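You operate a simulated robot arm through the tools that you are given. There is no shell and no other tool. Be economical: measure what you need, move in short steps, check, and stop when the job is done.

Carry out the task below with a simulated robot arm. There is one attempt and no reset: what you move stays moved.

TASK
Put things in order on the top of the front bench. At the end: the grey tin (marked "C") from the top of the front bench stands where the clear test glass (marked "N6") stood; the clear sample jar (marked "B") from the top of the front bench stands on top of the white flask (marked "F3"); the blue dust cap from the top of the front bench is in the green bucket; the blue dye cup from the top of the front bench stands where the grey tin stood; the clear test glass from the top of the front bench stands where the clear sample jar stood; whatever was shut is shut again. Leave all else as you found it, and nothing knocked over. Set down upright: dust cap.

The check looks at the end state, three seconds after you hand in, the way a careful person would. Anything else that was tipped, shoved, dropped, spilled or broken makes it a failure. Lids that push on must go on centred and level and be pressed home; caps that screw on are set level and turned clockwise until they are tight.

THE ROBOT
A 7-joint arm with a two-finger parallel gripper, fixed in place. Base frame: the origin is at the foot of the arm, x ahead of it, y to its left, z up; the work surface is at about z = 760. Readings come in mm, rad, newtons and seconds.
With the tool pointing down near the work surface it reaches from about 200 to 680 mm from the base axis. Its first joint turns from -1.152 to 1.152 rad. Payload 2.4 kg.
The tool frame sits at the grasp point between the pads (the TCP): z along the fingers, y along the line on which they close. The tips reach 30 mm beyond it. Largest opening 94 mm; finger width 28, thickness 10; the body of the gripper, 50 by 96 mm, starts 55 mm behind the TCP.
Orientation is that of the tool frame in the base frame, as a unit quaternion [x, y, z, w]. With the fingers straight down and closing along the base's y, the tool's x points along the base's -x, its y along +y and its z along -z.

THE INTERFACE
- The arm moves only by the tool servo_tool. Its arguments are lists of equal length, an entry for each row: "gripper": the finger opening in mm, from 0 to 94; "dp": the shift along the tool's x, y, z in mm, a list of three; "delta_rot": the turn, a rotation vector about the tool's x, y, z in rad, a list of three. In form: {"gripper": [gripper, ...], "dp": [[tx, ty, tz], ...], "delta_rot": [[rx, ry, rz], ...]}. A call has 1 to 8 rows; each row is the pose to reach, as a shift and turn from the pose commanded when the call began, along the tool's axes at that moment. A row lasts 0.2 s, in which the tool goes at most 50 mm and 0.15 rad; a call with a longer step from one row to the next is refused whole, and so is a gripper value outside its range. A pose out of reach is approached as far as the arm can. The call stops where the force on the tool passes 40 N (or 10 N more than at its start, if that is more) or the arm is blocked; 0.2 s more then pass. Each finger travels about 153 mm/s and halts on what it meets, pressing with about 35 N; the grip force reading is that of the motor and also rises with nothing between the fingers. The clock runs only during rows and for 0.2 s after the last one: add rows that repeat a pose to give the fingers time. The reply holds the time, the measured pose of the TCP, the force on the tool along the base axes, the opening and the grip force, in the units named above and with some noise, with the torque about the TCP (base axes, N m) and any sound that the robot's microphone picked up.
- Cameras (640 x 400 px; columns grow to the right, rows downward): "scene" is fixed at [42.1, 488.2, 1445.2]; the picture's right is [-0.62, -0.78, 0.00], its down [-0.50, 0.40, -0.77] and it looks along [0.60, -0.48, -0.64] (base axes); focal length 347 px, centre (320, 200). "wrist" rides on the gripper at [76, 14, -103] in the tool frame; the picture's right is [-0.18, 0.98, 0.00], its down [-0.75, -0.14, -0.64] and it looks along [-0.63, -0.12, 0.77] (tool axes); focal length 243 px, centre (320, 200). There is no depth. A picture from a camera that has moved, and an enlarged one, comes with that camera's place and axes in the base frame and with its lens. The place of the scene camera against the robot may be out by one fixed shift of up to 12 mm in any direction.
- grab_frame(camera): a new picture of that camera. No time passes.
- enlarge(camera, box): a new picture of the part [left, top, right, bottom] of that camera's present view, enlarged. No time passes.
- sign_off(): hands the job in; it is judged then, once.

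Go step by step. Nothing tells you positions but the pictures and the camera data: compare them with the known pose of the tool, close in by small moves and look again before you grip or let go. The budget is 120 turns and 76 pictures, counting those below and the enlarged ones. Unless the task says otherwise, let go and move clear before handing in, and close with one line.

The tools are called by a JSON object that holds its "api" and its "payload". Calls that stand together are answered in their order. servo_tool: Moves the arm, as the interface text tells. Its arguments: {"type":"object","properties":{"gripper":{"type":"array"},"dp":{"type":"array"},"delta_rot":{"type":"array"}},"required":["gripper","dp","delta_rot"]} The other tools are called the same way: grab_frame (camera) takes a picture; enlarge (camera, box) takes an enlarged picture of a part of a camera's view; sign_off () hands the job in.

At the start:

```text
time_s: 0.0
tool_pos: [394.5, 207.9, 1146.1]
tool_rot: [0.0, 1.0, 0.0, -0.001]
wrist_force: [-0.4, -0.2, -0.1]
wrist_torque: [0.0, 0.0, -0.03]
grip_width: 94.1
grasp_force: 0.0
```

scene: 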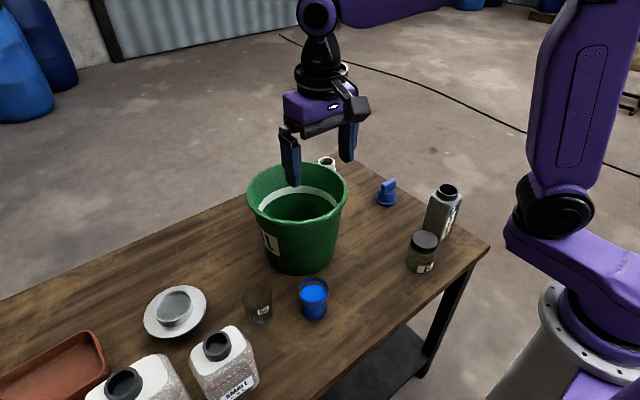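
wrist: 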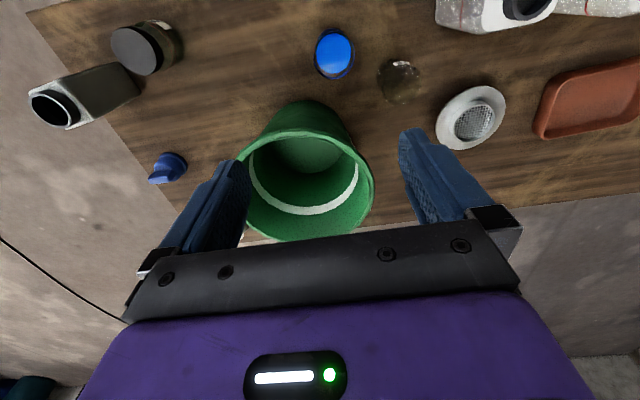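

I see a bench with a green bucket, blue cup, clear glass, jar with a dark lid, grey tin, blue cap, and flasks. I'll enlarge to identify the marks first.

{"api": "enlarge", "payload": {"camera": "scene", "box": [300, 140, 500, 265]}}

{"api": "enlarge", "payload": {"camera": "scene", "box": [80, 260, 340, 400]}}

{"api": "enlarge", "payload": {"camera": "wrist", "box": [20, 0, 320, 190]}}

```text
3.20 times, centred on (400, 202) of scene
camera zoom: at [42.1, 488.2, 1445.2], right [-0.62, -0.78, 0.0], down [-0.5, 0.4, -0.77], along [0.6, -0.48, -0.64], focal length 1110 px, centre (64, 192)
```

zoom: 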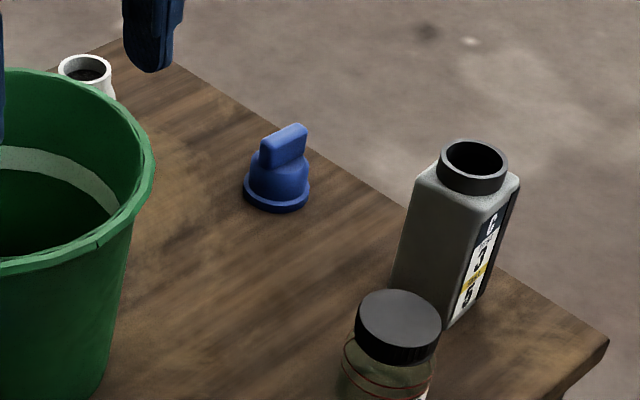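

```text
2.46 times, centred on (210, 330) of scene
camera zoom: at [42.1, 488.2, 1445.2], right [-0.62, -0.78, 0.0], down [-0.5, 0.4, -0.77], along [0.6, -0.48, -0.64], focal length 854 px, centre (591, -120)
```

zoom: 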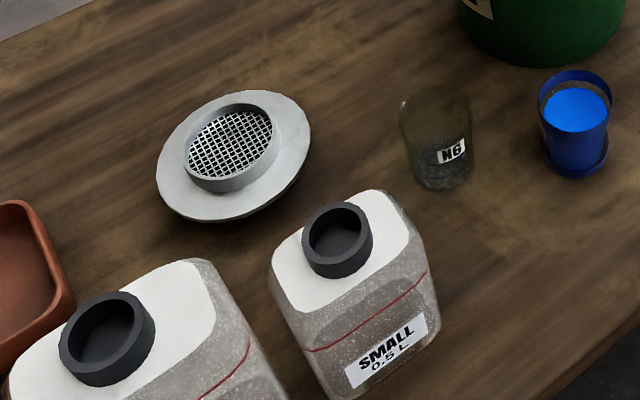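

```text
2.11 times, centred on (170, 95) of wrist
camera zoom: at [318.6, 222.1, 1250.2], right [0.18, 0.98, 0.0], down [0.75, -0.14, 0.64], along [0.63, -0.12, -0.77], focal length 511 px, centre (636, 421)
```

zoom: 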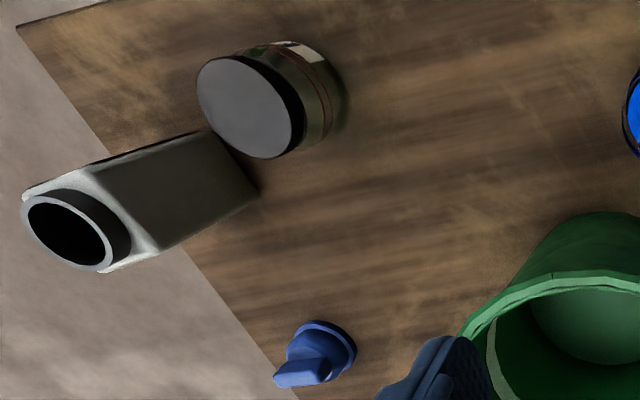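

{"api": "servo_tool", "payload": {"gripper": [94, 94, 94, 94, 94, 94], "dp": [[0, -45, 0], [0, -90, 0], [0, -135, 0], [0, -180, 0], [0, -225, 0], [0, -225, 0]], "delta_rot": [[0, 0, 0], [0, 0, 0], [0, 0, 0], [0, 0, 0], [0, 0, 0], [0, 0, 0]]}}

{"api": "grab_frame", "payload": {"camera": "wrist"}}

{"api": "grab_frame", "payload": {"camera": "scene"}}

```text
time_s: 1.4
tool_pos: [395.5, -16.4, 1145.8]
tool_rot: [-0.001, 1.0, 0.0, 0.0]
wrist_force: [-0.4, -0.2, 0.8]
wrist_torque: [0.01, -0.03, 0.01]
grip_width: 93.9
grasp_force: 0.1
```

```text
70 pictures are left
camera wrist: at [318.3, -1.7, 1248.9], right [0.18, 0.98, 0.0], down [0.75, -0.14, 0.64], along [0.63, -0.12, -0.77], focal length 243 px, centre (320, 200)
```

wrist: 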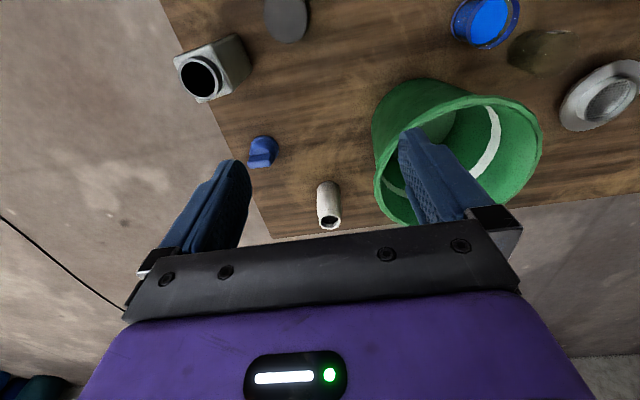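

```text
69 pictures are left
```

scene: 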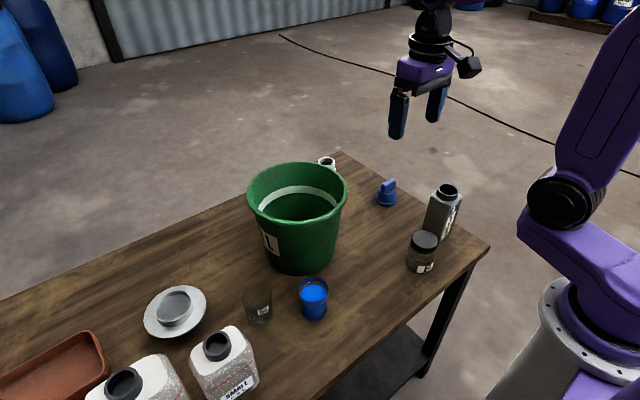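

{"api": "enlarge", "payload": {"camera": "wrist", "box": [170, 0, 370, 240]}}

{"api": "enlarge", "payload": {"camera": "scene", "box": [310, 150, 350, 175]}}

{"api": "enlarge", "payload": {"camera": "scene", "box": [390, 175, 480, 285]}}

```text
1.67 times, centred on (270, 120) of wrist
camera zoom: at [318.3, -1.7, 1248.9], right [0.18, 0.98, 0.0], down [0.75, -0.14, 0.64], along [0.63, -0.12, -0.77], focal length 404 px, centre (403, 333)
```

zoom: 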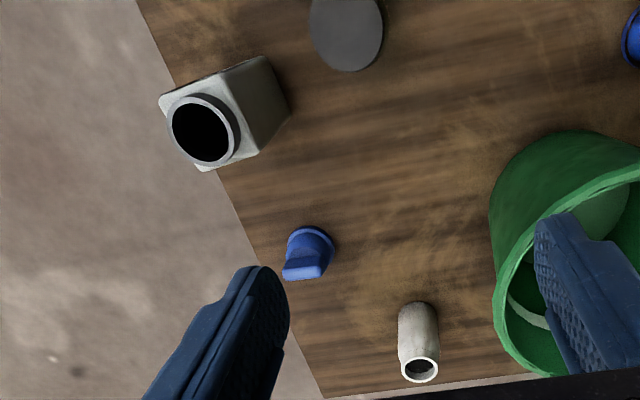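

```text
16.00 times, centred on (330, 162) of scene
camera zoom: at [42.1, 488.2, 1445.2], right [-0.62, -0.78, 0.0], down [-0.5, 0.4, -0.77], along [0.6, -0.48, -0.64], focal length 5552 px, centre (160, 800)
```

zoom: 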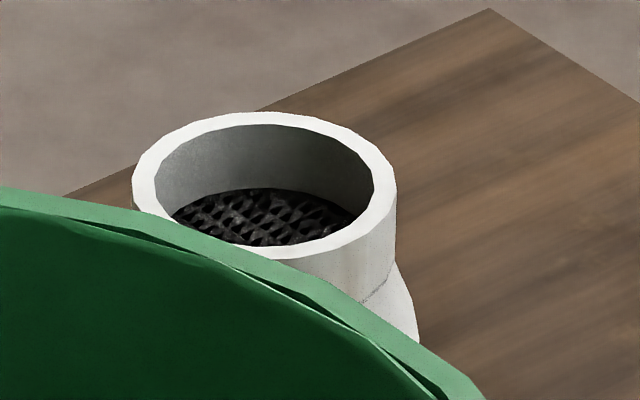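

```text
3.64 times, centred on (435, 230) of scene
camera zoom: at [42.1, 488.2, 1445.2], right [-0.62, -0.78, 0.0], down [-0.5, 0.4, -0.77], along [0.6, -0.48, -0.64], focal length 1262 px, centre (-98, 91)
```

zoom: 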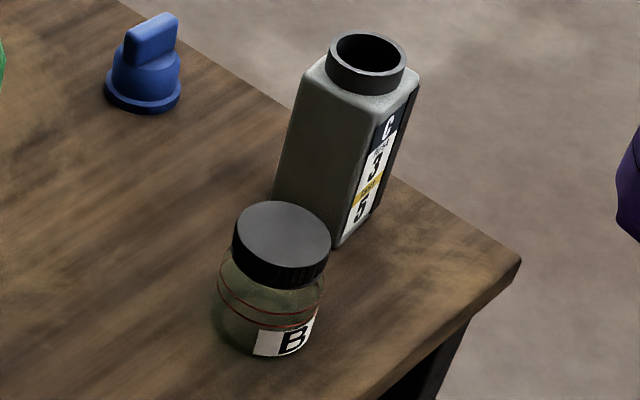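

{"api": "servo_tool", "payload": {"gripper": [94, 94, 94, 94, 94, 94, 94, 94], "dp": [[15, 45, 0], [30, 90, 0], [45, 135, 0], [60, 180, 0], [75, 225, 0], [90, 270, 0], [105, 315, 0], [120, 360, 0]], "delta_rot": [[0, 0, 0], [0, 0, 0], [0, 0, 0], [0, 0, 0], [0, 0, 0], [0, 0, 0], [0, 0, 0], [0, 0, 0]]}}

{"api": "servo_tool", "payload": {"gripper": [94, 94, 94, 94], "dp": [[5, 45, 15], [10, 90, 30], [15, 130, 45], [15, 130, 45]], "delta_rot": [[0, 0, 0], [0, 0, 0], [0, 0, 0], [0, 0, 0]]}}

{"api": "grab_frame", "payload": {"camera": "wrist"}}

```text
time_s: 3.2
tool_pos: [272.2, 344.2, 1149.7]
tool_rot: [0.0, 1.0, 0.0, -0.001]
wrist_force: [0.2, -0.1, 0.2]
wrist_torque: [0.01, 0.0, -0.02]
grip_width: 94.0
grasp_force: 0.0
```

```text
time_s: 4.2
tool_pos: [256.8, 472.5, 1104.4]
tool_rot: [0.0, 1.0, -0.001, 0.0]
wrist_force: [0.5, 0.1, 0.1]
wrist_torque: [0.01, 0.03, 0.02]
grip_width: 93.7
grasp_force: 0.0
```

```text
65 pictures are left
camera wrist: at [180.8, 486.4, 1207.6], right [0.18, 0.98, 0.0], down [0.75, -0.14, 0.64], along [0.63, -0.12, -0.77], focal length 243 px, centre (320, 200)
```

wrist: 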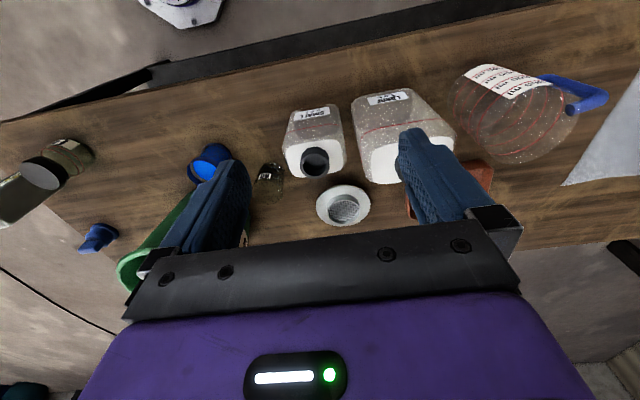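

The left bottles are SMALL and LARGE, so F3 should be the white piece behind the bucket. I'm moving back to look at it from close by.

{"api": "servo_tool", "payload": {"gripper": [94, 94, 94, 94, 94, 94, 94, 94], "dp": [[0, -45, -5], [0, -90, -10], [0, -135, -10], [0, -180, -10], [-10, -225, -10], [-20, -270, -10], [-35, -315, -10], [-50, -360, -10]], "delta_rot": [[0, 0, 0], [0, 0, 0], [0, 0, 0], [0, 0, 0], [0, 0, 0], [0, 0, 0], [0, 0, 0], [0, 0, 0]]}}

{"api": "servo_tool", "payload": {"gripper": [94, 94, 94, 94, 94, 94, 94, 94], "dp": [[-30, -35, 0], [-60, -70, 0], [-90, -105, 0], [-120, -140, 0], [-150, -170, 0], [-190, -185, 10], [-230, -185, 20], [-230, -185, 20]], "delta_rot": [[0, 0, 0], [0, 0, 0], [0, 0, 0], [0, 0, 0], [0, 0, 0], [0, 0, 0], [0, 0, 0], [0, 0, 0]]}}

{"api": "grab_frame", "payload": {"camera": "wrist"}}

```text
time_s: 6.0
tool_pos: [309.0, 111.2, 1111.0]
tool_rot: [0.0, 1.0, 0.001, 0.0]
wrist_force: [-0.5, -0.4, 0.2]
wrist_torque: [0.02, 0.0, 0.02]
grip_width: 94.0
grasp_force: 0.0
```

```text
time_s: 7.8
tool_pos: [539.6, -72.1, 1090.8]
tool_rot: [0.0, 1.0, 0.0, 0.001]
wrist_force: [-0.2, -0.6, 0.5]
wrist_torque: [-0.01, -0.01, -0.01]
grip_width: 94.2
grasp_force: 0.1
```

```text
64 pictures are left
camera wrist: at [462.9, -57.9, 1193.9], right [0.18, 0.98, 0.0], down [0.75, -0.14, 0.64], along [0.63, -0.12, -0.77], focal length 243 px, centre (320, 200)
```

wrist: 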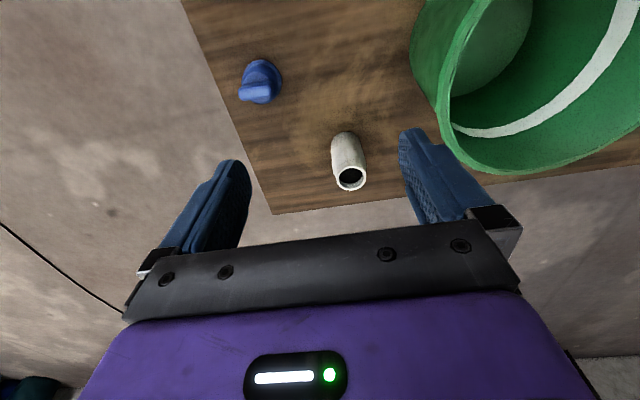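

{"api": "enlarge", "payload": {"camera": "wrist", "box": [220, 40, 400, 220]}}

```text
2.22 times, centred on (310, 130) of wrist
camera zoom: at [462.9, -57.9, 1193.9], right [0.18, 0.98, 0.0], down [0.75, -0.14, 0.64], along [0.63, -0.12, -0.77], focal length 539 px, centre (342, 356)
```

zoom: 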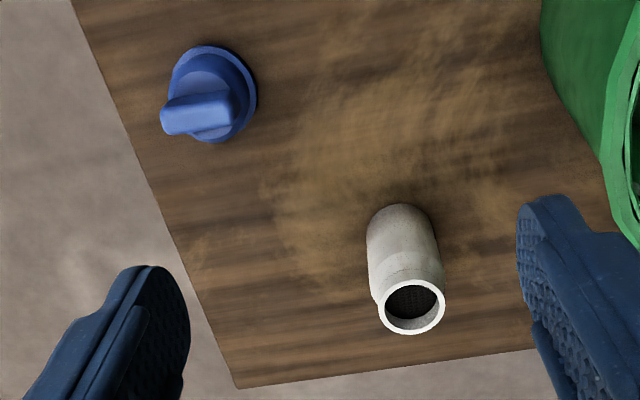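

{"api": "servo_tool", "payload": {"gripper": [94, 94, 94, 94, 94, 94, 94, 94], "dp": [[-15, 15, 0], [-30, 30, 0], [-45, 45, 0], [-60, 60, 0], [-75, 75, 0], [-90, 90, 0], [-100, 100, 0], [-100, 100, 0]], "delta_rot": [[0, 0, 0.14], [0, 0, 0.28], [0, 0, 0.42], [0, 0, 0.56], [0, 0, 0.7], [0, 0, 0.84], [0, 0, 0.98], [0, 0, 1.12]]}}

{"api": "grab_frame", "payload": {"camera": "wrist"}}

```text
time_s: 9.6
tool_pos: [639.9, 27.1, 1093.6]
tool_rot: [0.532, 0.847, 0.001, 0.0]
wrist_force: [-0.9, 0.2, -0.6]
wrist_torque: [-0.01, -0.02, 0.0]
grip_width: 93.9
grasp_force: 0.0
```

```text
62 pictures are left
camera wrist: at [620.2, 102.3, 1196.4], right [0.97, 0.26, 0.0], down [0.2, -0.74, 0.64], along [0.17, -0.62, -0.77], focal length 243 px, centre (320, 200)
```

wrist: 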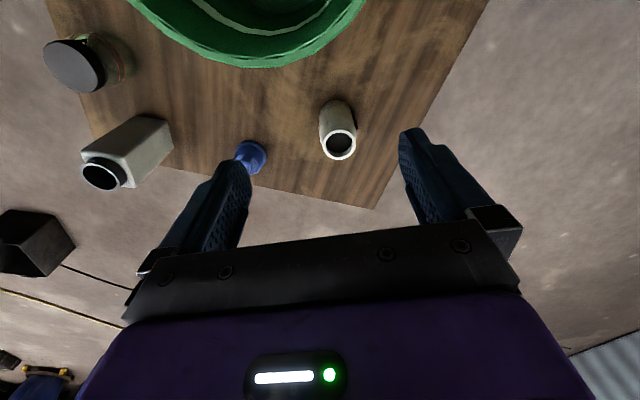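

{"api": "enlarge", "payload": {"camera": "wrist", "box": [300, 80, 380, 180]}}

```text
4.00 times, centred on (340, 130) of wrist
camera zoom: at [620.2, 102.3, 1196.4], right [0.97, 0.26, 0.0], down [0.2, -0.74, 0.64], along [0.17, -0.62, -0.77], focal length 970 px, centre (240, 480)
```

zoom: 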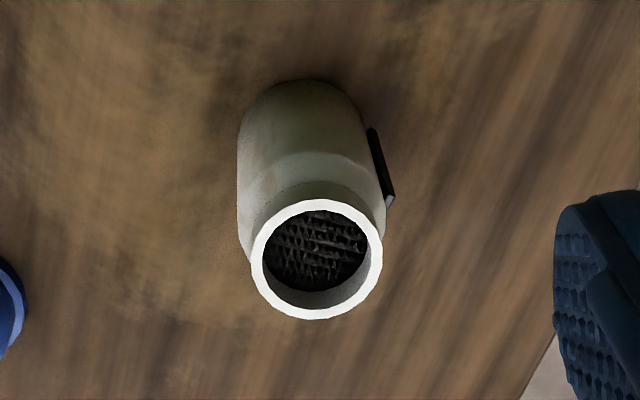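

F3 carries a label on its far side, and its rim is at about (690, -48, 874), right at the limit of reach. I'll test the reach above it with the empty gripper.

{"api": "servo_tool", "payload": {"gripper": [94, 94, 94, 94, 94, 94], "dp": [[-22, 3, 20], [-45, 6, 50], [-67, 9, 90], [-89, 12.5, 125], [-89, 12.5, 150], [-89, 12.5, 150]], "delta_rot": [[0, 0, 0], [0, 0, 0], [0, 0, 0], [0, 0, 0], [0, 0, 0], [0, 0, 0]]}}

{"api": "grab_frame", "payload": {"camera": "wrist"}}

{"api": "grab_frame", "payload": {"camera": "scene"}}

```text
time_s: 11.0
tool_pos: [687.9, -46.8, 943.0]
tool_rot: [0.531, 0.847, 0.001, 0.0]
wrist_force: [-0.2, -0.3, 0.0]
wrist_torque: [0.02, 0.02, 0.01]
grip_width: 93.8
grasp_force: 0.1
```

```text
60 pictures are left
camera wrist: at [668.3, 28.5, 1045.2], right [0.96, 0.26, 0.0], down [0.2, -0.74, 0.64], along [0.17, -0.62, -0.77], focal length 243 px, centre (320, 200)
```

wrist: 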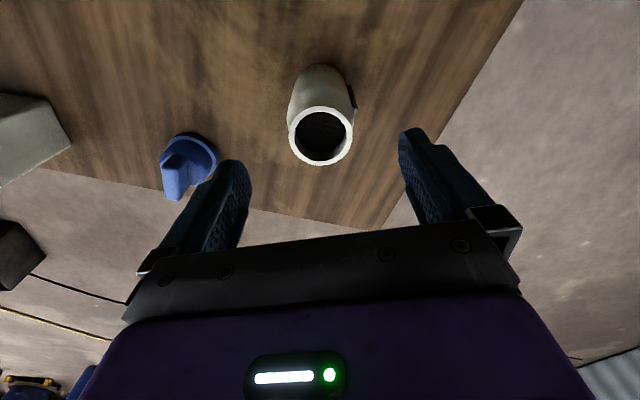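

```text
59 pictures are left
```

scene: 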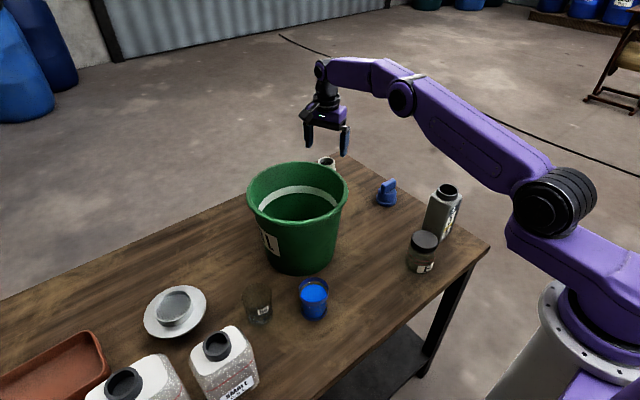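

{"api": "servo_tool", "payload": {"gripper": [94, 94, 94, 94, 94, 94, 94, 94], "dp": [[19.7, -44.6, -7.5], [39.4, -89.2, -15], [59.1, -133.9, -22.5], [78.8, -178.5, -30], [98.5, -223, -37.5], [118.2, -267.7, -45], [137.9, -312, -52.5], [157.6, -356, -60]], "delta_rot": [[0, 0, -0.14], [0, 0, -0.28], [0, 0, -0.42], [0, 0, -0.56], [0, 0, -0.7], [0, 0, -0.84], [0, 0, -0.98], [0, 0, -1.12]]}}

{"api": "grab_frame", "payload": {"camera": "wrist"}}

```text
time_s: 12.8
tool_pos: [322.9, -54.3, 1001.4]
tool_rot: [0.006, 1.0, 0.0, -0.001]
wrist_force: [-2.8, -4.9, 0.2]
wrist_torque: [0.43, -0.17, -0.07]
grip_width: 93.9
grasp_force: 0.0
out of reach, approached as far as the arm can: row 8
```

```text
58 pictures are left
camera wrist: at [247.2, -39.0, 1104.2], right [0.2, 0.98, 0.0], down [0.75, -0.15, 0.64], along [0.63, -0.13, -0.77], focal length 243 px, centre (320, 200)
```

wrist: 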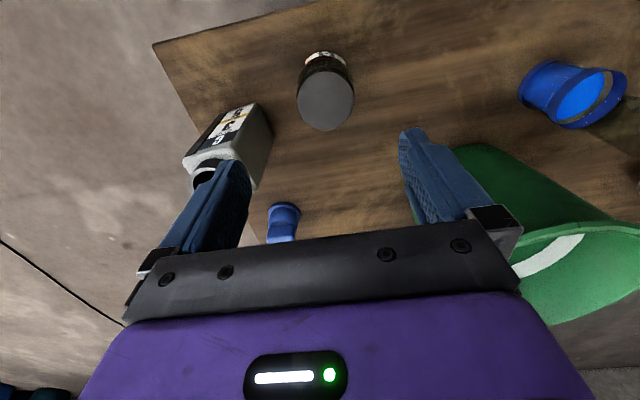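

The jar lid centre is at about (327, -48, 853). I'm moving to just above it.

{"api": "servo_tool", "payload": {"gripper": [94, 94, 94, 94], "dp": [[-4, 6, 30], [-4, 6, 70], [-4, 6, 95], [-4, 6, 95]], "delta_rot": [[0, 0, -0.01], [0, 0, -0.012], [0, 0, -0.012], [0, 0, -0.012]]}}

{"api": "grab_frame", "payload": {"camera": "wrist"}}

{"api": "grab_frame", "payload": {"camera": "scene"}}

```text
time_s: 13.8
tool_pos: [324.6, -53.4, 904.9]
tool_rot: [-0.006, 1.0, 0.0, 0.0]
wrist_force: [0.0, -0.3, 0.7]
wrist_torque: [-0.01, 0.03, -0.06]
grip_width: 94.0
grasp_force: 0.0
```

```text
57 pictures are left
camera wrist: at [247.8, -40.1, 1007.7], right [0.17, 0.99, 0.0], down [0.76, -0.13, 0.64], along [0.63, -0.11, -0.77], focal length 243 px, centre (320, 200)
```

wrist: 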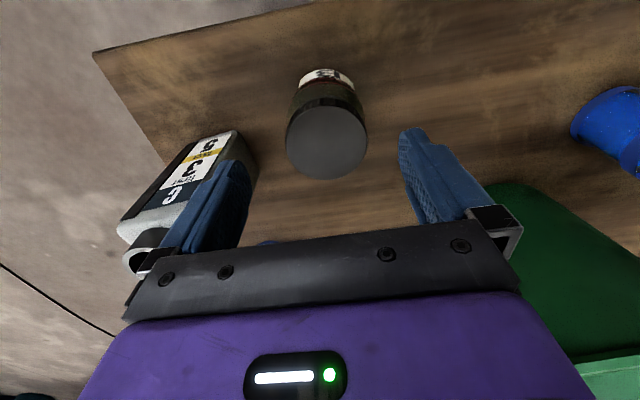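

```text
56 pictures are left
```

scene: 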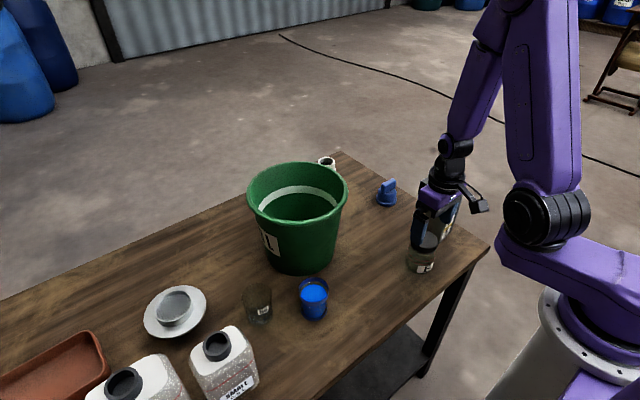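

{"api": "servo_tool", "payload": {"gripper": [94, 94, 94, 94, 94], "dp": [[-1, 5, 0], [-1, 5, 35], [-1, 5, 70], [-1, 5, 93], [-1, 5, 93]], "delta_rot": [[0, 0, 0.012], [0, 0, 0.012], [0, 0, 0.012], [0, 0, 0.012], [0, 0, 0.012]]}}

{"api": "grab_frame", "payload": {"camera": "wrist"}}

```text
time_s: 15.0
tool_pos: [323.0, -49.1, 811.5]
tool_rot: [0.0, 1.0, 0.0, 0.001]
wrist_force: [0.0, 0.7, 0.0]
wrist_torque: [0.0, 0.03, 0.03]
grip_width: 93.9
grasp_force: 0.1
```

```text
55 pictures are left
camera wrist: at [246.9, -34.1, 914.4], right [0.18, 0.98, 0.0], down [0.75, -0.14, 0.64], along [0.63, -0.12, -0.77], focal length 243 px, centre (320, 200)
```

wrist: 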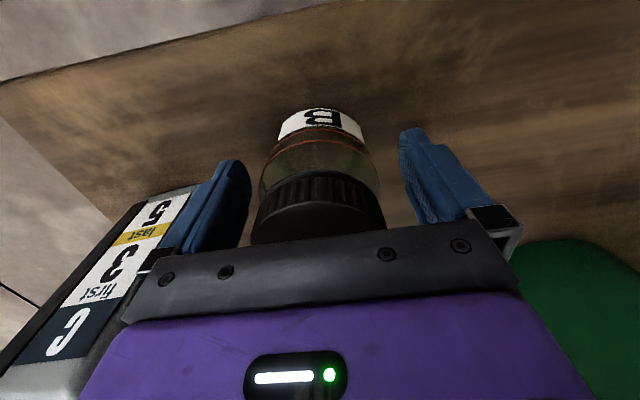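

The jar sits between the fingers. I'll close on it, then lift slightly.

{"api": "servo_tool", "payload": {"gripper": [75, 60, 45, 45, 45], "dp": [[0, 0, 0], [0, 0, 0], [0, 0, 0], [0, 0, 0], [0, 0, 0]], "delta_rot": [[0, 0, 0], [0, 0, 0], [0, 0, 0], [0, 0, 0], [0, 0, 0]]}}

{"api": "servo_tool", "payload": {"gripper": [45, 45, 45, 45], "dp": [[0, 0, -3], [0, 0, -20], [0, 0, -60], [0, 0, -60]], "delta_rot": [[0, 0, 0], [0, 0, 0], [0, 0, 0], [0, 0, 0]]}}

{"api": "grab_frame", "payload": {"camera": "wrist"}}

{"api": "grab_frame", "payload": {"camera": "scene"}}

```text
time_s: 16.2
tool_pos: [323.5, -48.8, 811.3]
tool_rot: [0.0, 1.0, 0.0, 0.0]
wrist_force: [-0.1, 0.3, 0.4]
wrist_torque: [-0.01, 0.02, -0.03]
grip_width: 68.3
grasp_force: 34.8
```

```text
time_s: 17.2
tool_pos: [323.9, -48.0, 872.4]
tool_rot: [0.0, 1.0, 0.0, -0.001]
wrist_force: [-0.1, -0.1, 0.1]
wrist_torque: [0.0, -0.01, 0.03]
grip_width: 68.6
grasp_force: 35.2
```

```text
54 pictures are left
camera wrist: at [247.3, -34.0, 975.3], right [0.18, 0.98, 0.0], down [0.75, -0.14, 0.64], along [0.63, -0.12, -0.77], focal length 243 px, centre (320, 200)
```

wrist: 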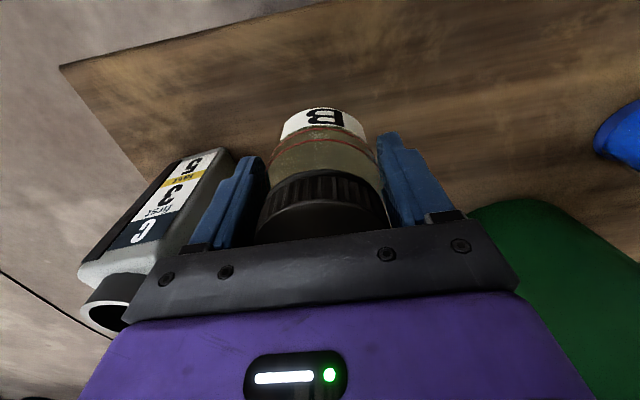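

```text
53 pictures are left
```

scene: 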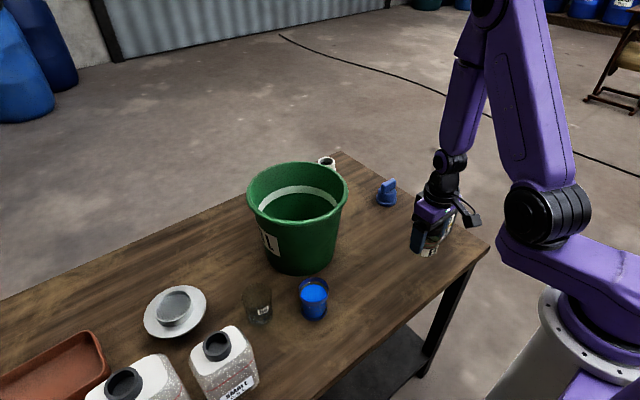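

Jar held; its bottom is 51.5 mm below the TCP. I'll carry it forward along x, over F3.

{"api": "servo_tool", "payload": {"gripper": [45, 45, 45, 45, 45, 45, 45, 45], "dp": [[-25, 0, -25], [-60, 0, -50], [-100, 0, -75], [-143, 0, -95], [-190, 0, -105], [-238, 0, -108], [-287, 0, -108], [-320, 0, -108]], "delta_rot": [[0, 0, 0], [0, 0, 0], [0, 0, 0], [0, 0, 0], [0, 0, 0], [0, 0, 0], [0, 0, 0], [0, 0, 0]]}}

{"api": "grab_frame", "payload": {"camera": "wrist"}}

{"api": "enlarge", "payload": {"camera": "scene", "box": [270, 80, 390, 200]}}

```text
time_s: 19.0
tool_pos: [646.2, -48.4, 981.9]
tool_rot: [0.0, 1.0, 0.0, -0.002]
wrist_force: [-0.2, -0.7, -0.9]
wrist_torque: [0.03, 0.0, -0.02]
grip_width: 68.8
grasp_force: 35.3
```

```text
52 pictures are left
camera wrist: at [570.1, -34.0, 1084.3], right [0.18, 0.98, 0.0], down [0.76, -0.14, 0.64], along [0.63, -0.12, -0.77], focal length 243 px, centre (320, 200)
```

wrist: 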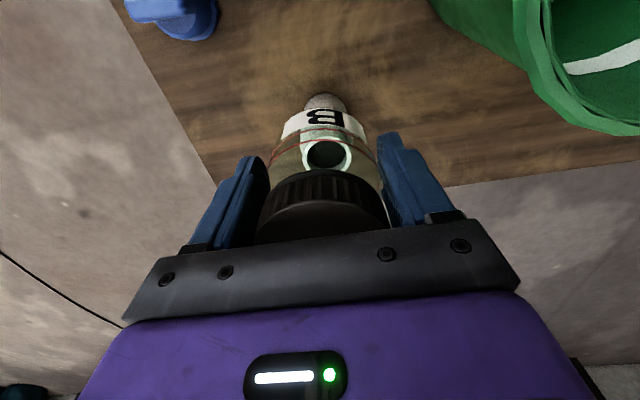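

```text
3.33 times, centred on (330, 140) of scene
camera zoom: at [42.1, 488.2, 1445.2], right [-0.62, -0.78, 0.0], down [-0.5, 0.4, -0.77], along [0.6, -0.48, -0.64], focal length 1157 px, centre (287, 400)
```

zoom: 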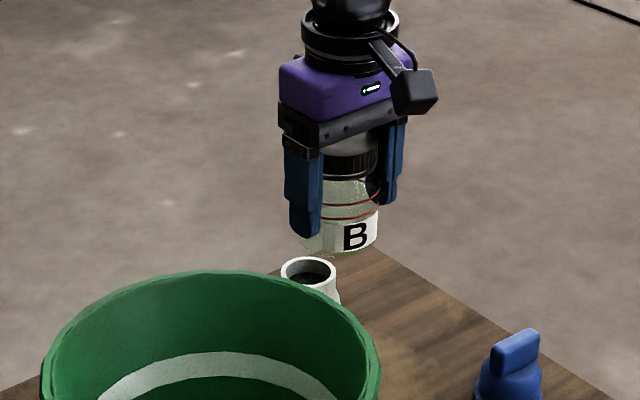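

{"api": "enlarge", "payload": {"camera": "wrist", "box": [250, 80, 400, 240]}}

```text
2.50 times, centred on (325, 160) of wrist
camera zoom: at [570.1, -34.0, 1084.3], right [0.18, 0.98, 0.0], down [0.76, -0.14, 0.64], along [0.63, -0.12, -0.77], focal length 606 px, centre (308, 300)
```

zoom: 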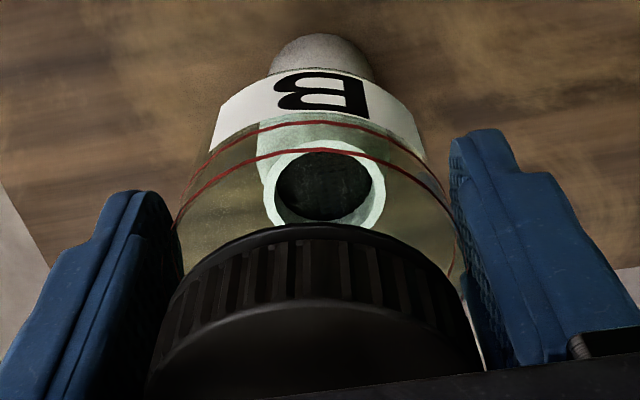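

{"api": "servo_tool", "payload": {"gripper": [45, 45, 45, 45], "dp": [[-30, -0.5, 0], [-40.5, -0.5, 20], [-40.5, -0.5, 44], [-40.5, -0.5, 44]], "delta_rot": [[0, 0, 0], [0, 0, 0], [0, 0, 0], [0, 0, 0]]}}

{"api": "grab_frame", "payload": {"camera": "wrist"}}

{"api": "enlarge", "payload": {"camera": "scene", "box": [280, 100, 380, 200]}}

```text
time_s: 20.0
tool_pos: [684.7, -47.8, 938.3]
tool_rot: [0.0, 1.0, 0.0, 0.0]
wrist_force: [-0.3, 0.4, -0.5]
wrist_torque: [0.01, 0.04, -0.01]
grip_width: 68.6
grasp_force: 35.4
```

```text
49 pictures are left
camera wrist: at [607.9, -33.4, 1041.0], right [0.18, 0.98, 0.0], down [0.75, -0.14, 0.64], along [0.63, -0.12, -0.77], focal length 243 px, centre (320, 200)
```

wrist: 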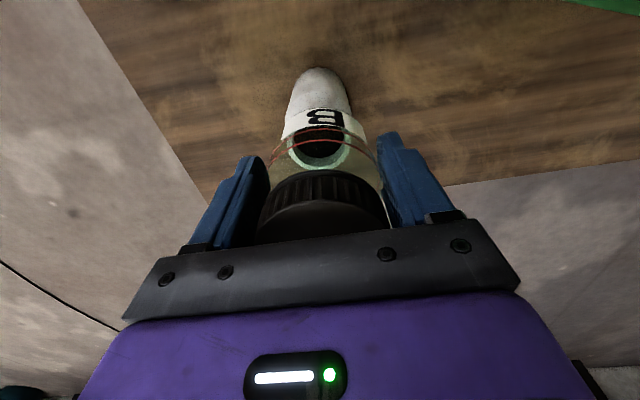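

```text
4.00 times, centred on (330, 150) of scene
camera zoom: at [42.2, 488.2, 1445.2], right [-0.62, -0.78, 0.0], down [-0.5, 0.4, -0.77], along [0.6, -0.48, -0.64], focal length 1388 px, centre (280, 400)
```

zoom: 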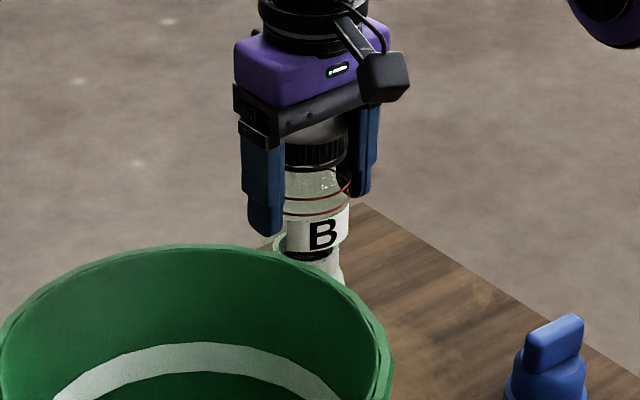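

{"api": "enlarge", "payload": {"camera": "wrist", "box": [260, 90, 390, 220]}}

{"api": "enlarge", "payload": {"camera": "scene", "box": [310, 130, 385, 175]}}

```text
3.08 times, centred on (325, 155) of wrist
camera zoom: at [607.9, -33.4, 1041.0], right [0.18, 0.98, 0.0], down [0.75, -0.14, 0.64], along [0.63, -0.12, -0.77], focal length 746 px, centre (305, 338)
```

zoom: 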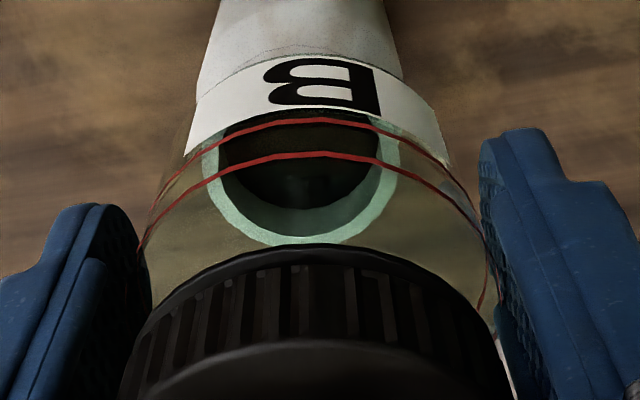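

```text
8.53 times, centred on (348, 152) of scene
camera zoom: at [42.2, 488.2, 1445.2], right [-0.62, -0.78, 0.0], down [-0.5, 0.4, -0.77], along [0.6, -0.48, -0.64], focal length 2961 px, centre (85, 605)
```

zoom: 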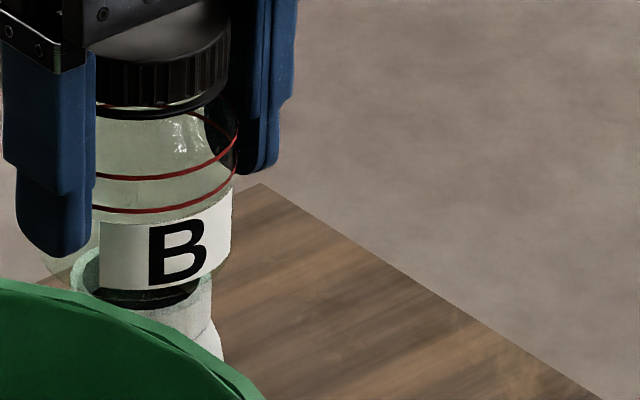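

F3's rim is at (689, -49.4, 875), and the jar is aligned within 1–2 mm. Lowering it gently.

{"api": "servo_tool", "payload": {"gripper": [45, 45, 45, 45], "dp": [[0, -1, 3], [0, -1, 6], [0, -1, 9], [0, -1, 9]], "delta_rot": [[0, 0, 0], [0, 0, 0], [0, 0, 0], [0, 0, 0]]}}

{"api": "servo_tool", "payload": {"gripper": [45, 45, 45], "dp": [[0, 0, 0.7], [0, 0, 1.4], [0, 0, 1.4]], "delta_rot": [[0, 0, 0], [0, 0, 0], [0, 0, 0]]}}

```text
time_s: 21.0
tool_pos: [684.8, -49.5, 927.7]
tool_rot: [0.0, 1.0, -0.001, 0.0]
wrist_force: [0.1, -0.5, -0.9]
wrist_torque: [0.01, -0.01, 0.03]
grip_width: 68.3
grasp_force: 34.8
```

```text
time_s: 21.8
tool_pos: [684.0, -48.2, 928.5]
tool_rot: [0.0, 1.0, 0.001, 0.002]
wrist_force: [-1.8, -0.1, 13.1]
wrist_torque: [0.05, 0.17, 0.05]
grip_width: 68.7
grasp_force: 34.7
```

Contact at 13 N. I'll unload slightly and release.

{"api": "servo_tool", "payload": {"gripper": [45, 45], "dp": [[0, 0, -0.6], [0, 0, -0.6]], "delta_rot": [[0, 0, 0], [0, 0, 0]]}}

{"api": "servo_tool", "payload": {"gripper": [72, 78, 86, 94, 94], "dp": [[0, 0, 0], [0, 0, 0], [0, 0, 0], [0, 0, 0], [0, 0, 0]], "delta_rot": [[0, 0, 0], [0, 0, 0], [0, 0, 0], [0, 0, 0], [0, 0, 0]]}}

{"api": "servo_tool", "payload": {"gripper": [94, 94, 94, 94, 94], "dp": [[0, 0, -25], [0, 0, -60], [0, 0, -100], [0, 0, -140], [0, 0, -140]], "delta_rot": [[0, 0, 0], [0, 0, 0], [0, 0, 0], [0, 0, 0], [0, 0, 0]]}}

{"api": "enlarge", "payload": {"camera": "scene", "box": [280, 100, 400, 220]}}

{"api": "grab_frame", "payload": {"camera": "wrist"}}

```text
time_s: 22.4
tool_pos: [683.6, -50.2, 928.6]
tool_rot: [0.0, 1.0, -0.001, 0.002]
wrist_force: [0.0, 1.3, 15.2]
wrist_torque: [0.09, -0.05, 0.0]
grip_width: 68.3
grasp_force: 34.4
```

```text
time_s: 23.6
tool_pos: [684.8, -49.6, 927.5]
tool_rot: [-0.001, 1.0, 0.0, 0.0]
wrist_force: [0.6, 0.2, -0.4]
wrist_torque: [-0.03, 0.01, -0.01]
grip_width: 93.8
grasp_force: 0.1
```

```text
time_s: 24.8
tool_pos: [677.1, -49.3, 1058.8]
tool_rot: [0.001, 1.0, 0.001, -0.001]
wrist_force: [-0.1, 0.0, 1.6]
wrist_torque: [0.0, -0.02, 0.0]
grip_width: 94.0
grasp_force: 0.2
out of reach, approached as far as the arm can: row 4, 5
```

```text
3.33 times, centred on (340, 160) of scene
camera zoom: at [42.1, 488.2, 1445.2], right [-0.62, -0.78, 0.0], down [-0.5, 0.4, -0.77], along [0.6, -0.48, -0.64], focal length 1157 px, centre (253, 333)
```

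zoom: 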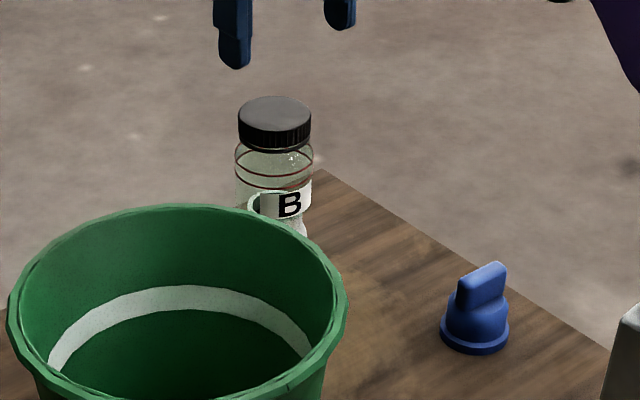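

```text
44 pictures are left
camera wrist: at [600.6, -35.5, 1162.6], right [0.18, 0.98, 0.0], down [0.75, -0.14, 0.64], along [0.63, -0.12, -0.77], focal length 243 px, centre (320, 200)
```

wrist: 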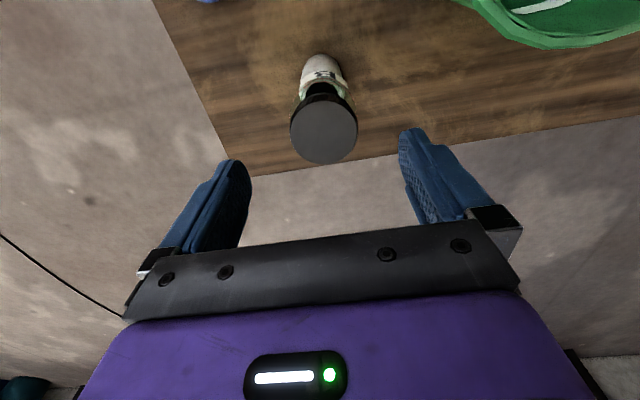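

The jar stands centred on F3. Next I'll go and look at the test glass N6.

{"api": "servo_tool", "payload": {"gripper": [94, 94, 94, 94, 94, 94, 94, 94], "dp": [[25, 40, -10], [50, 80, -10], [75, 120, -10], [100, 160, -10], [125, 200, -10], [150, 240, -10], [175, 280, -10], [200, 320, -10]], "delta_rot": [[0, 0, 0], [0, 0, 0], [0, 0, 0], [0, 0, 0], [0, 0, 0], [0, 0, 0], [0, 0, 0], [0, 0, 0]]}}

{"api": "servo_tool", "payload": {"gripper": [94, 94, 94, 94], "dp": [[20, 30, 25], [40, 50, 60], [45, 55, 100], [45, 55, 100]], "delta_rot": [[0, 0, 0], [0, 0, 0], [0, 0, 0], [0, 0, 0]]}}

{"api": "grab_frame", "payload": {"camera": "wrist"}}

```text
time_s: 26.6
tool_pos: [472.9, 270.9, 1069.0]
tool_rot: [0.001, 1.0, 0.0, 0.0]
wrist_force: [0.1, -0.9, -0.3]
wrist_torque: [-0.01, 0.03, -0.02]
grip_width: 93.8
grasp_force: 0.1
```

```text
time_s: 27.6
tool_pos: [431.6, 326.5, 969.2]
tool_rot: [0.0, 1.0, -0.001, 0.0]
wrist_force: [-0.2, -0.4, 0.4]
wrist_torque: [-0.01, 0.0, 0.0]
grip_width: 94.0
grasp_force: 0.1
```

```text
43 pictures are left
camera wrist: at [355.9, 340.6, 1072.3], right [0.18, 0.98, 0.0], down [0.75, -0.14, 0.64], along [0.63, -0.12, -0.77], focal length 243 px, centre (320, 200)
```

wrist: 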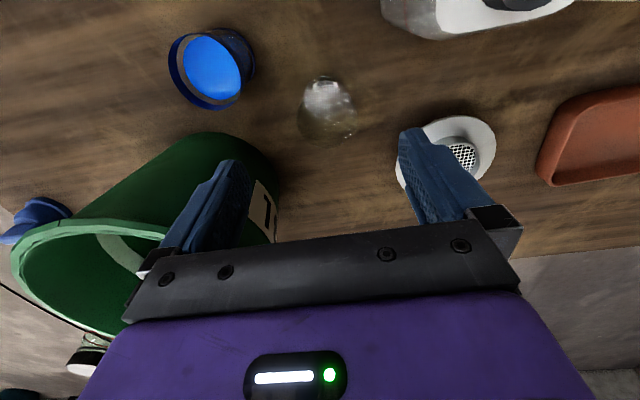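

{"api": "enlarge", "payload": {"camera": "wrist", "box": [260, 50, 400, 170]}}

{"api": "enlarge", "payload": {"camera": "scene", "box": [220, 250, 340, 350]}}

```text
3.33 times, centred on (330, 110) of wrist
camera zoom: at [355.9, 340.6, 1072.3], right [0.18, 0.98, 0.0], down [0.75, -0.14, 0.64], along [0.63, -0.12, -0.77], focal length 809 px, centre (287, 500)
```

zoom: 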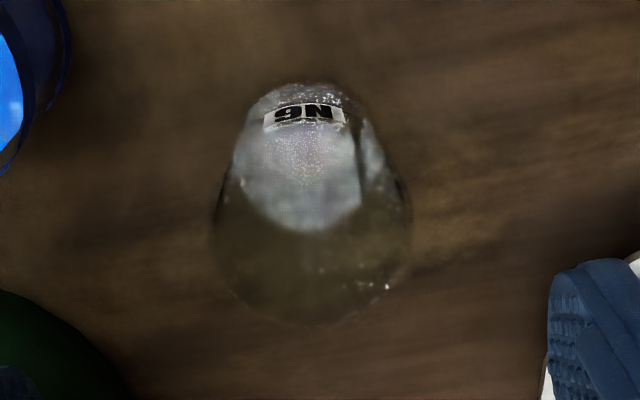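

```text
4.00 times, centred on (280, 300) of scene
camera zoom: at [42.1, 488.3, 1445.2], right [-0.62, -0.78, 0.0], down [-0.5, 0.4, -0.77], along [0.6, -0.48, -0.64], focal length 1388 px, centre (480, -200)
```

zoom: 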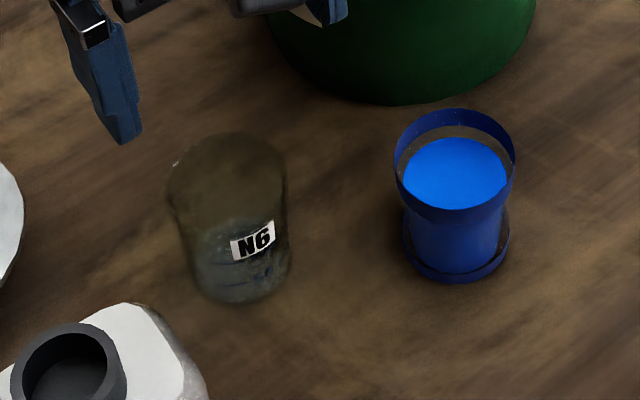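

Glass estimated at (449, 331), about 80 high and 57 wide. Moving above it for a check.

{"api": "servo_tool", "payload": {"gripper": [94, 94, 94, 94], "dp": [[-10, 4.5, 30], [-17, 4.5, 60], [-17, 4.5, 84], [-17, 4.5, 84]], "delta_rot": [[0, 0, 0], [0, 0, 0], [0, 0, 0], [0, 0, 0]]}}

{"api": "grab_frame", "payload": {"camera": "wrist"}}

```text
time_s: 28.6
tool_pos: [449.5, 330.1, 885.7]
tool_rot: [0.0, 1.0, 0.0, 0.0]
wrist_force: [0.6, 0.1, -0.3]
wrist_torque: [0.04, -0.04, -0.02]
grip_width: 93.9
grasp_force: 0.0
```

```text
40 pictures are left
camera wrist: at [373.5, 345.7, 987.8], right [0.18, 0.98, 0.0], down [0.75, -0.14, 0.64], along [0.63, -0.12, -0.77], focal length 243 px, centre (320, 200)
```

wrist: 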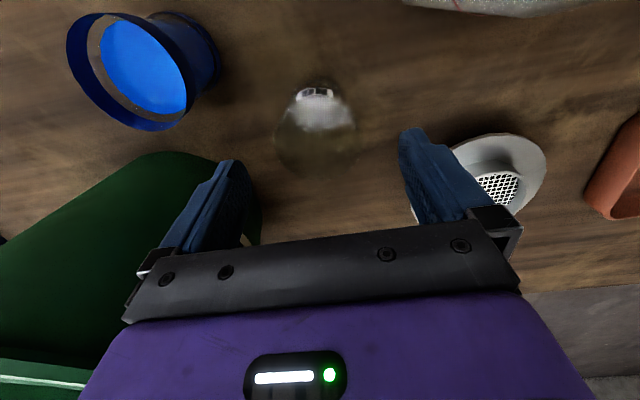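

{"api": "servo_tool", "payload": {"gripper": [82, 80, 80, 80], "dp": [[1, 1, 30], [1, 1, 60], [1, 1, 83], [1, 1, 83]], "delta_rot": [[0, 0, 0], [0, 0, 0], [0, 0, 0], [0, 0, 0]]}}

{"api": "grab_frame", "payload": {"camera": "wrist"}}

{"api": "enlarge", "payload": {"camera": "scene", "box": [190, 160, 360, 340]}}

```text
time_s: 29.6
tool_pos: [448.2, 332.2, 802.3]
tool_rot: [0.0, 1.0, 0.0, 0.0]
wrist_force: [-0.3, 0.3, 0.2]
wrist_torque: [0.03, -0.04, -0.04]
grip_width: 80.0
grasp_force: 0.0
```

```text
39 pictures are left
camera wrist: at [371.2, 346.7, 905.3], right [0.18, 0.98, 0.0], down [0.75, -0.14, 0.64], along [0.63, -0.12, -0.77], focal length 243 px, centre (320, 200)
```

wrist: 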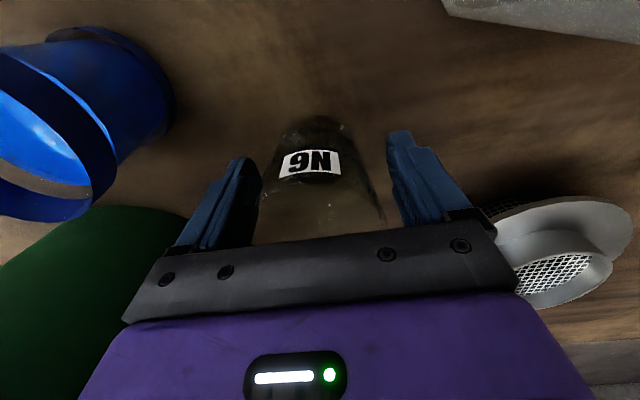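

```text
2.22 times, centred on (275, 250) of scene
camera zoom: at [42.1, 488.2, 1445.2], right [-0.62, -0.78, 0.0], down [-0.5, 0.4, -0.77], along [0.6, -0.48, -0.64], focal length 771 px, centre (420, 89)
```

zoom: 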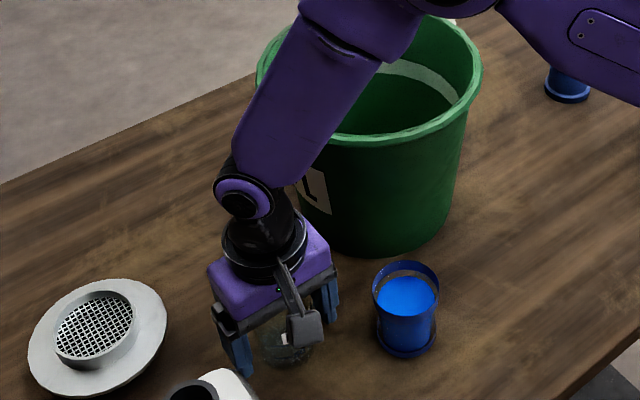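

{"api": "servo_tool", "payload": {"gripper": [70, 60, 50, 40, 40], "dp": [[0, 0, 0], [0, 0, 0], [0, 0, 0], [0, 0, 0], [0, 0, 0]], "delta_rot": [[0, 0, 0], [0, 0, 0], [0, 0, 0], [0, 0, 0], [0, 0, 0]]}}

{"api": "servo_tool", "payload": {"gripper": [40, 40, 40, 40], "dp": [[0, 0, -3], [0, 0, -15], [0, 0, -40], [0, 0, -40]], "delta_rot": [[0, 0, 0], [0, 0, 0], [0, 0, 0], [0, 0, 0]]}}

{"api": "grab_frame", "payload": {"camera": "wrist"}}

```text
time_s: 30.8
tool_pos: [447.3, 333.3, 804.4]
tool_rot: [0.0, 1.0, 0.0, 0.0]
wrist_force: [-0.1, -0.4, 0.5]
wrist_torque: [0.02, 0.02, -0.01]
grip_width: 60.5
grasp_force: 35.6
```

```text
time_s: 31.8
tool_pos: [447.3, 331.3, 843.1]
tool_rot: [0.0, 1.0, 0.0, 0.0]
wrist_force: [1.5, -0.6, -0.4]
wrist_torque: [-0.01, -0.01, 0.01]
grip_width: 60.4
grasp_force: 34.5
```

```text
37 pictures are left
camera wrist: at [371.2, 345.5, 946.1], right [0.18, 0.98, 0.0], down [0.75, -0.14, 0.64], along [0.63, -0.12, -0.77], focal length 243 px, centre (320, 200)
```

wrist: 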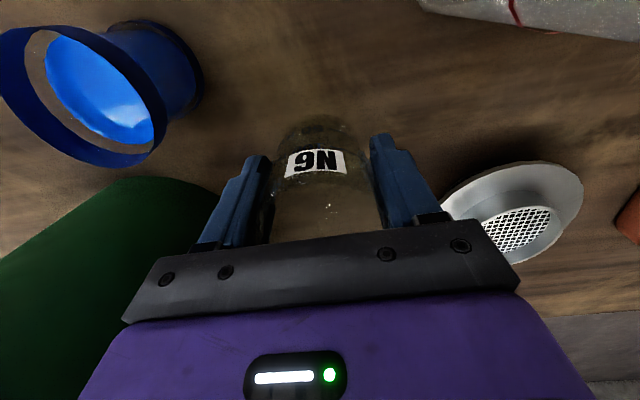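

Glass held. Its spot is (448, 332). I'm carrying it at moderate speed around the bucket to the jar's old place.

{"api": "servo_tool", "payload": {"gripper": [40, 40, 40, 40, 40, 40, 40, 40], "dp": [[0, 0, -35], [15, 0, -65], [40, -10, -85], [70, -30, -87], [95, -60, -87], [103, -95, -87], [103, -130, -87], [103, -165, -87]], "delta_rot": [[0, 0, 0], [0, 0, 0], [0, 0, 0], [0, 0, 0], [0, 0, 0], [0, 0, 0], [0, 0, 0], [0, 0, 0]]}}

{"api": "servo_tool", "payload": {"gripper": [40, 40, 40, 40, 40, 40, 40, 40], "dp": [[0, -35, 0], [0, -70, 0], [5, -105, 10], [10, -140, 20], [16, -170, 30], [19.5, -195, 45], [19.5, -212, 60], [19.5, -215, 70]], "delta_rot": [[0, 0, 0], [0, 0, 0], [0, 0, 0], [0, 0, 0], [0, 0, 0], [0, 0, 0], [0, 0, 0], [0, 0, 0]]}}

{"api": "grab_frame", "payload": {"camera": "wrist"}}

```text
time_s: 33.6
tool_pos: [343.5, 167.6, 931.9]
tool_rot: [0.0, 1.0, 0.001, 0.0]
wrist_force: [0.7, 0.2, -0.1]
wrist_torque: [0.0, -0.01, 0.01]
grip_width: 60.6
grasp_force: 35.2
```

```text
time_s: 35.4
tool_pos: [326.6, -48.6, 861.2]
tool_rot: [0.0, 1.0, 0.0, 0.0]
wrist_force: [-0.2, 0.3, -2.0]
wrist_torque: [0.01, -0.01, 0.01]
grip_width: 60.2
grasp_force: 34.7
```

```text
36 pictures are left
camera wrist: at [249.2, -34.1, 963.4], right [0.18, 0.98, 0.0], down [0.75, -0.14, 0.64], along [0.63, -0.12, -0.77], focal length 243 px, centre (320, 200)
```

wrist: 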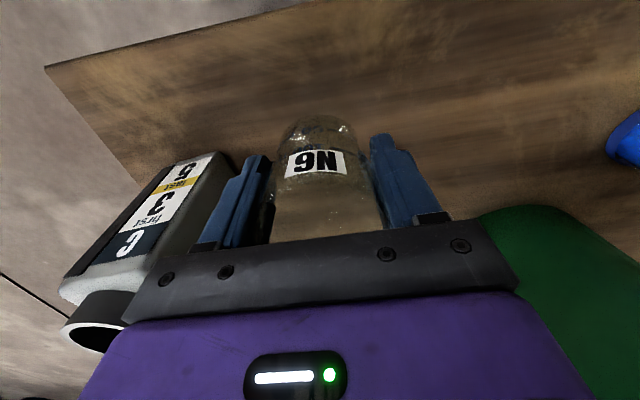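

{"api": "servo_tool", "payload": {"gripper": [40, 40, 40, 40, 40], "dp": [[0, 0, 20], [0, 0, 40], [0, 0, 52], [0, 0, 56], [0, 0, 56]], "delta_rot": [[0, 0, 0], [0, 0, 0], [0, 0, 0], [0, 0, 0], [0, 0, 0]]}}

{"api": "servo_tool", "payload": {"gripper": [40, 40, 40], "dp": [[0, 0, 0.8], [0, 0, 1.6], [0, 0, 1.6]], "delta_rot": [[0, 0, 0], [0, 0, 0], [0, 0, 0]]}}

```text
time_s: 36.6
tool_pos: [324.2, -49.6, 803.7]
tool_rot: [0.001, 1.0, -0.001, 0.001]
wrist_force: [-0.1, -0.7, -1.3]
wrist_torque: [-0.02, -0.02, 0.02]
grip_width: 60.4
grasp_force: 35.3
```

```text
time_s: 37.4
tool_pos: [324.8, -48.6, 804.1]
tool_rot: [0.0, 1.0, 0.0, 0.0]
wrist_force: [0.6, -0.6, 3.3]
wrist_torque: [0.08, -0.03, -0.02]
grip_width: 60.7
grasp_force: 34.8
```

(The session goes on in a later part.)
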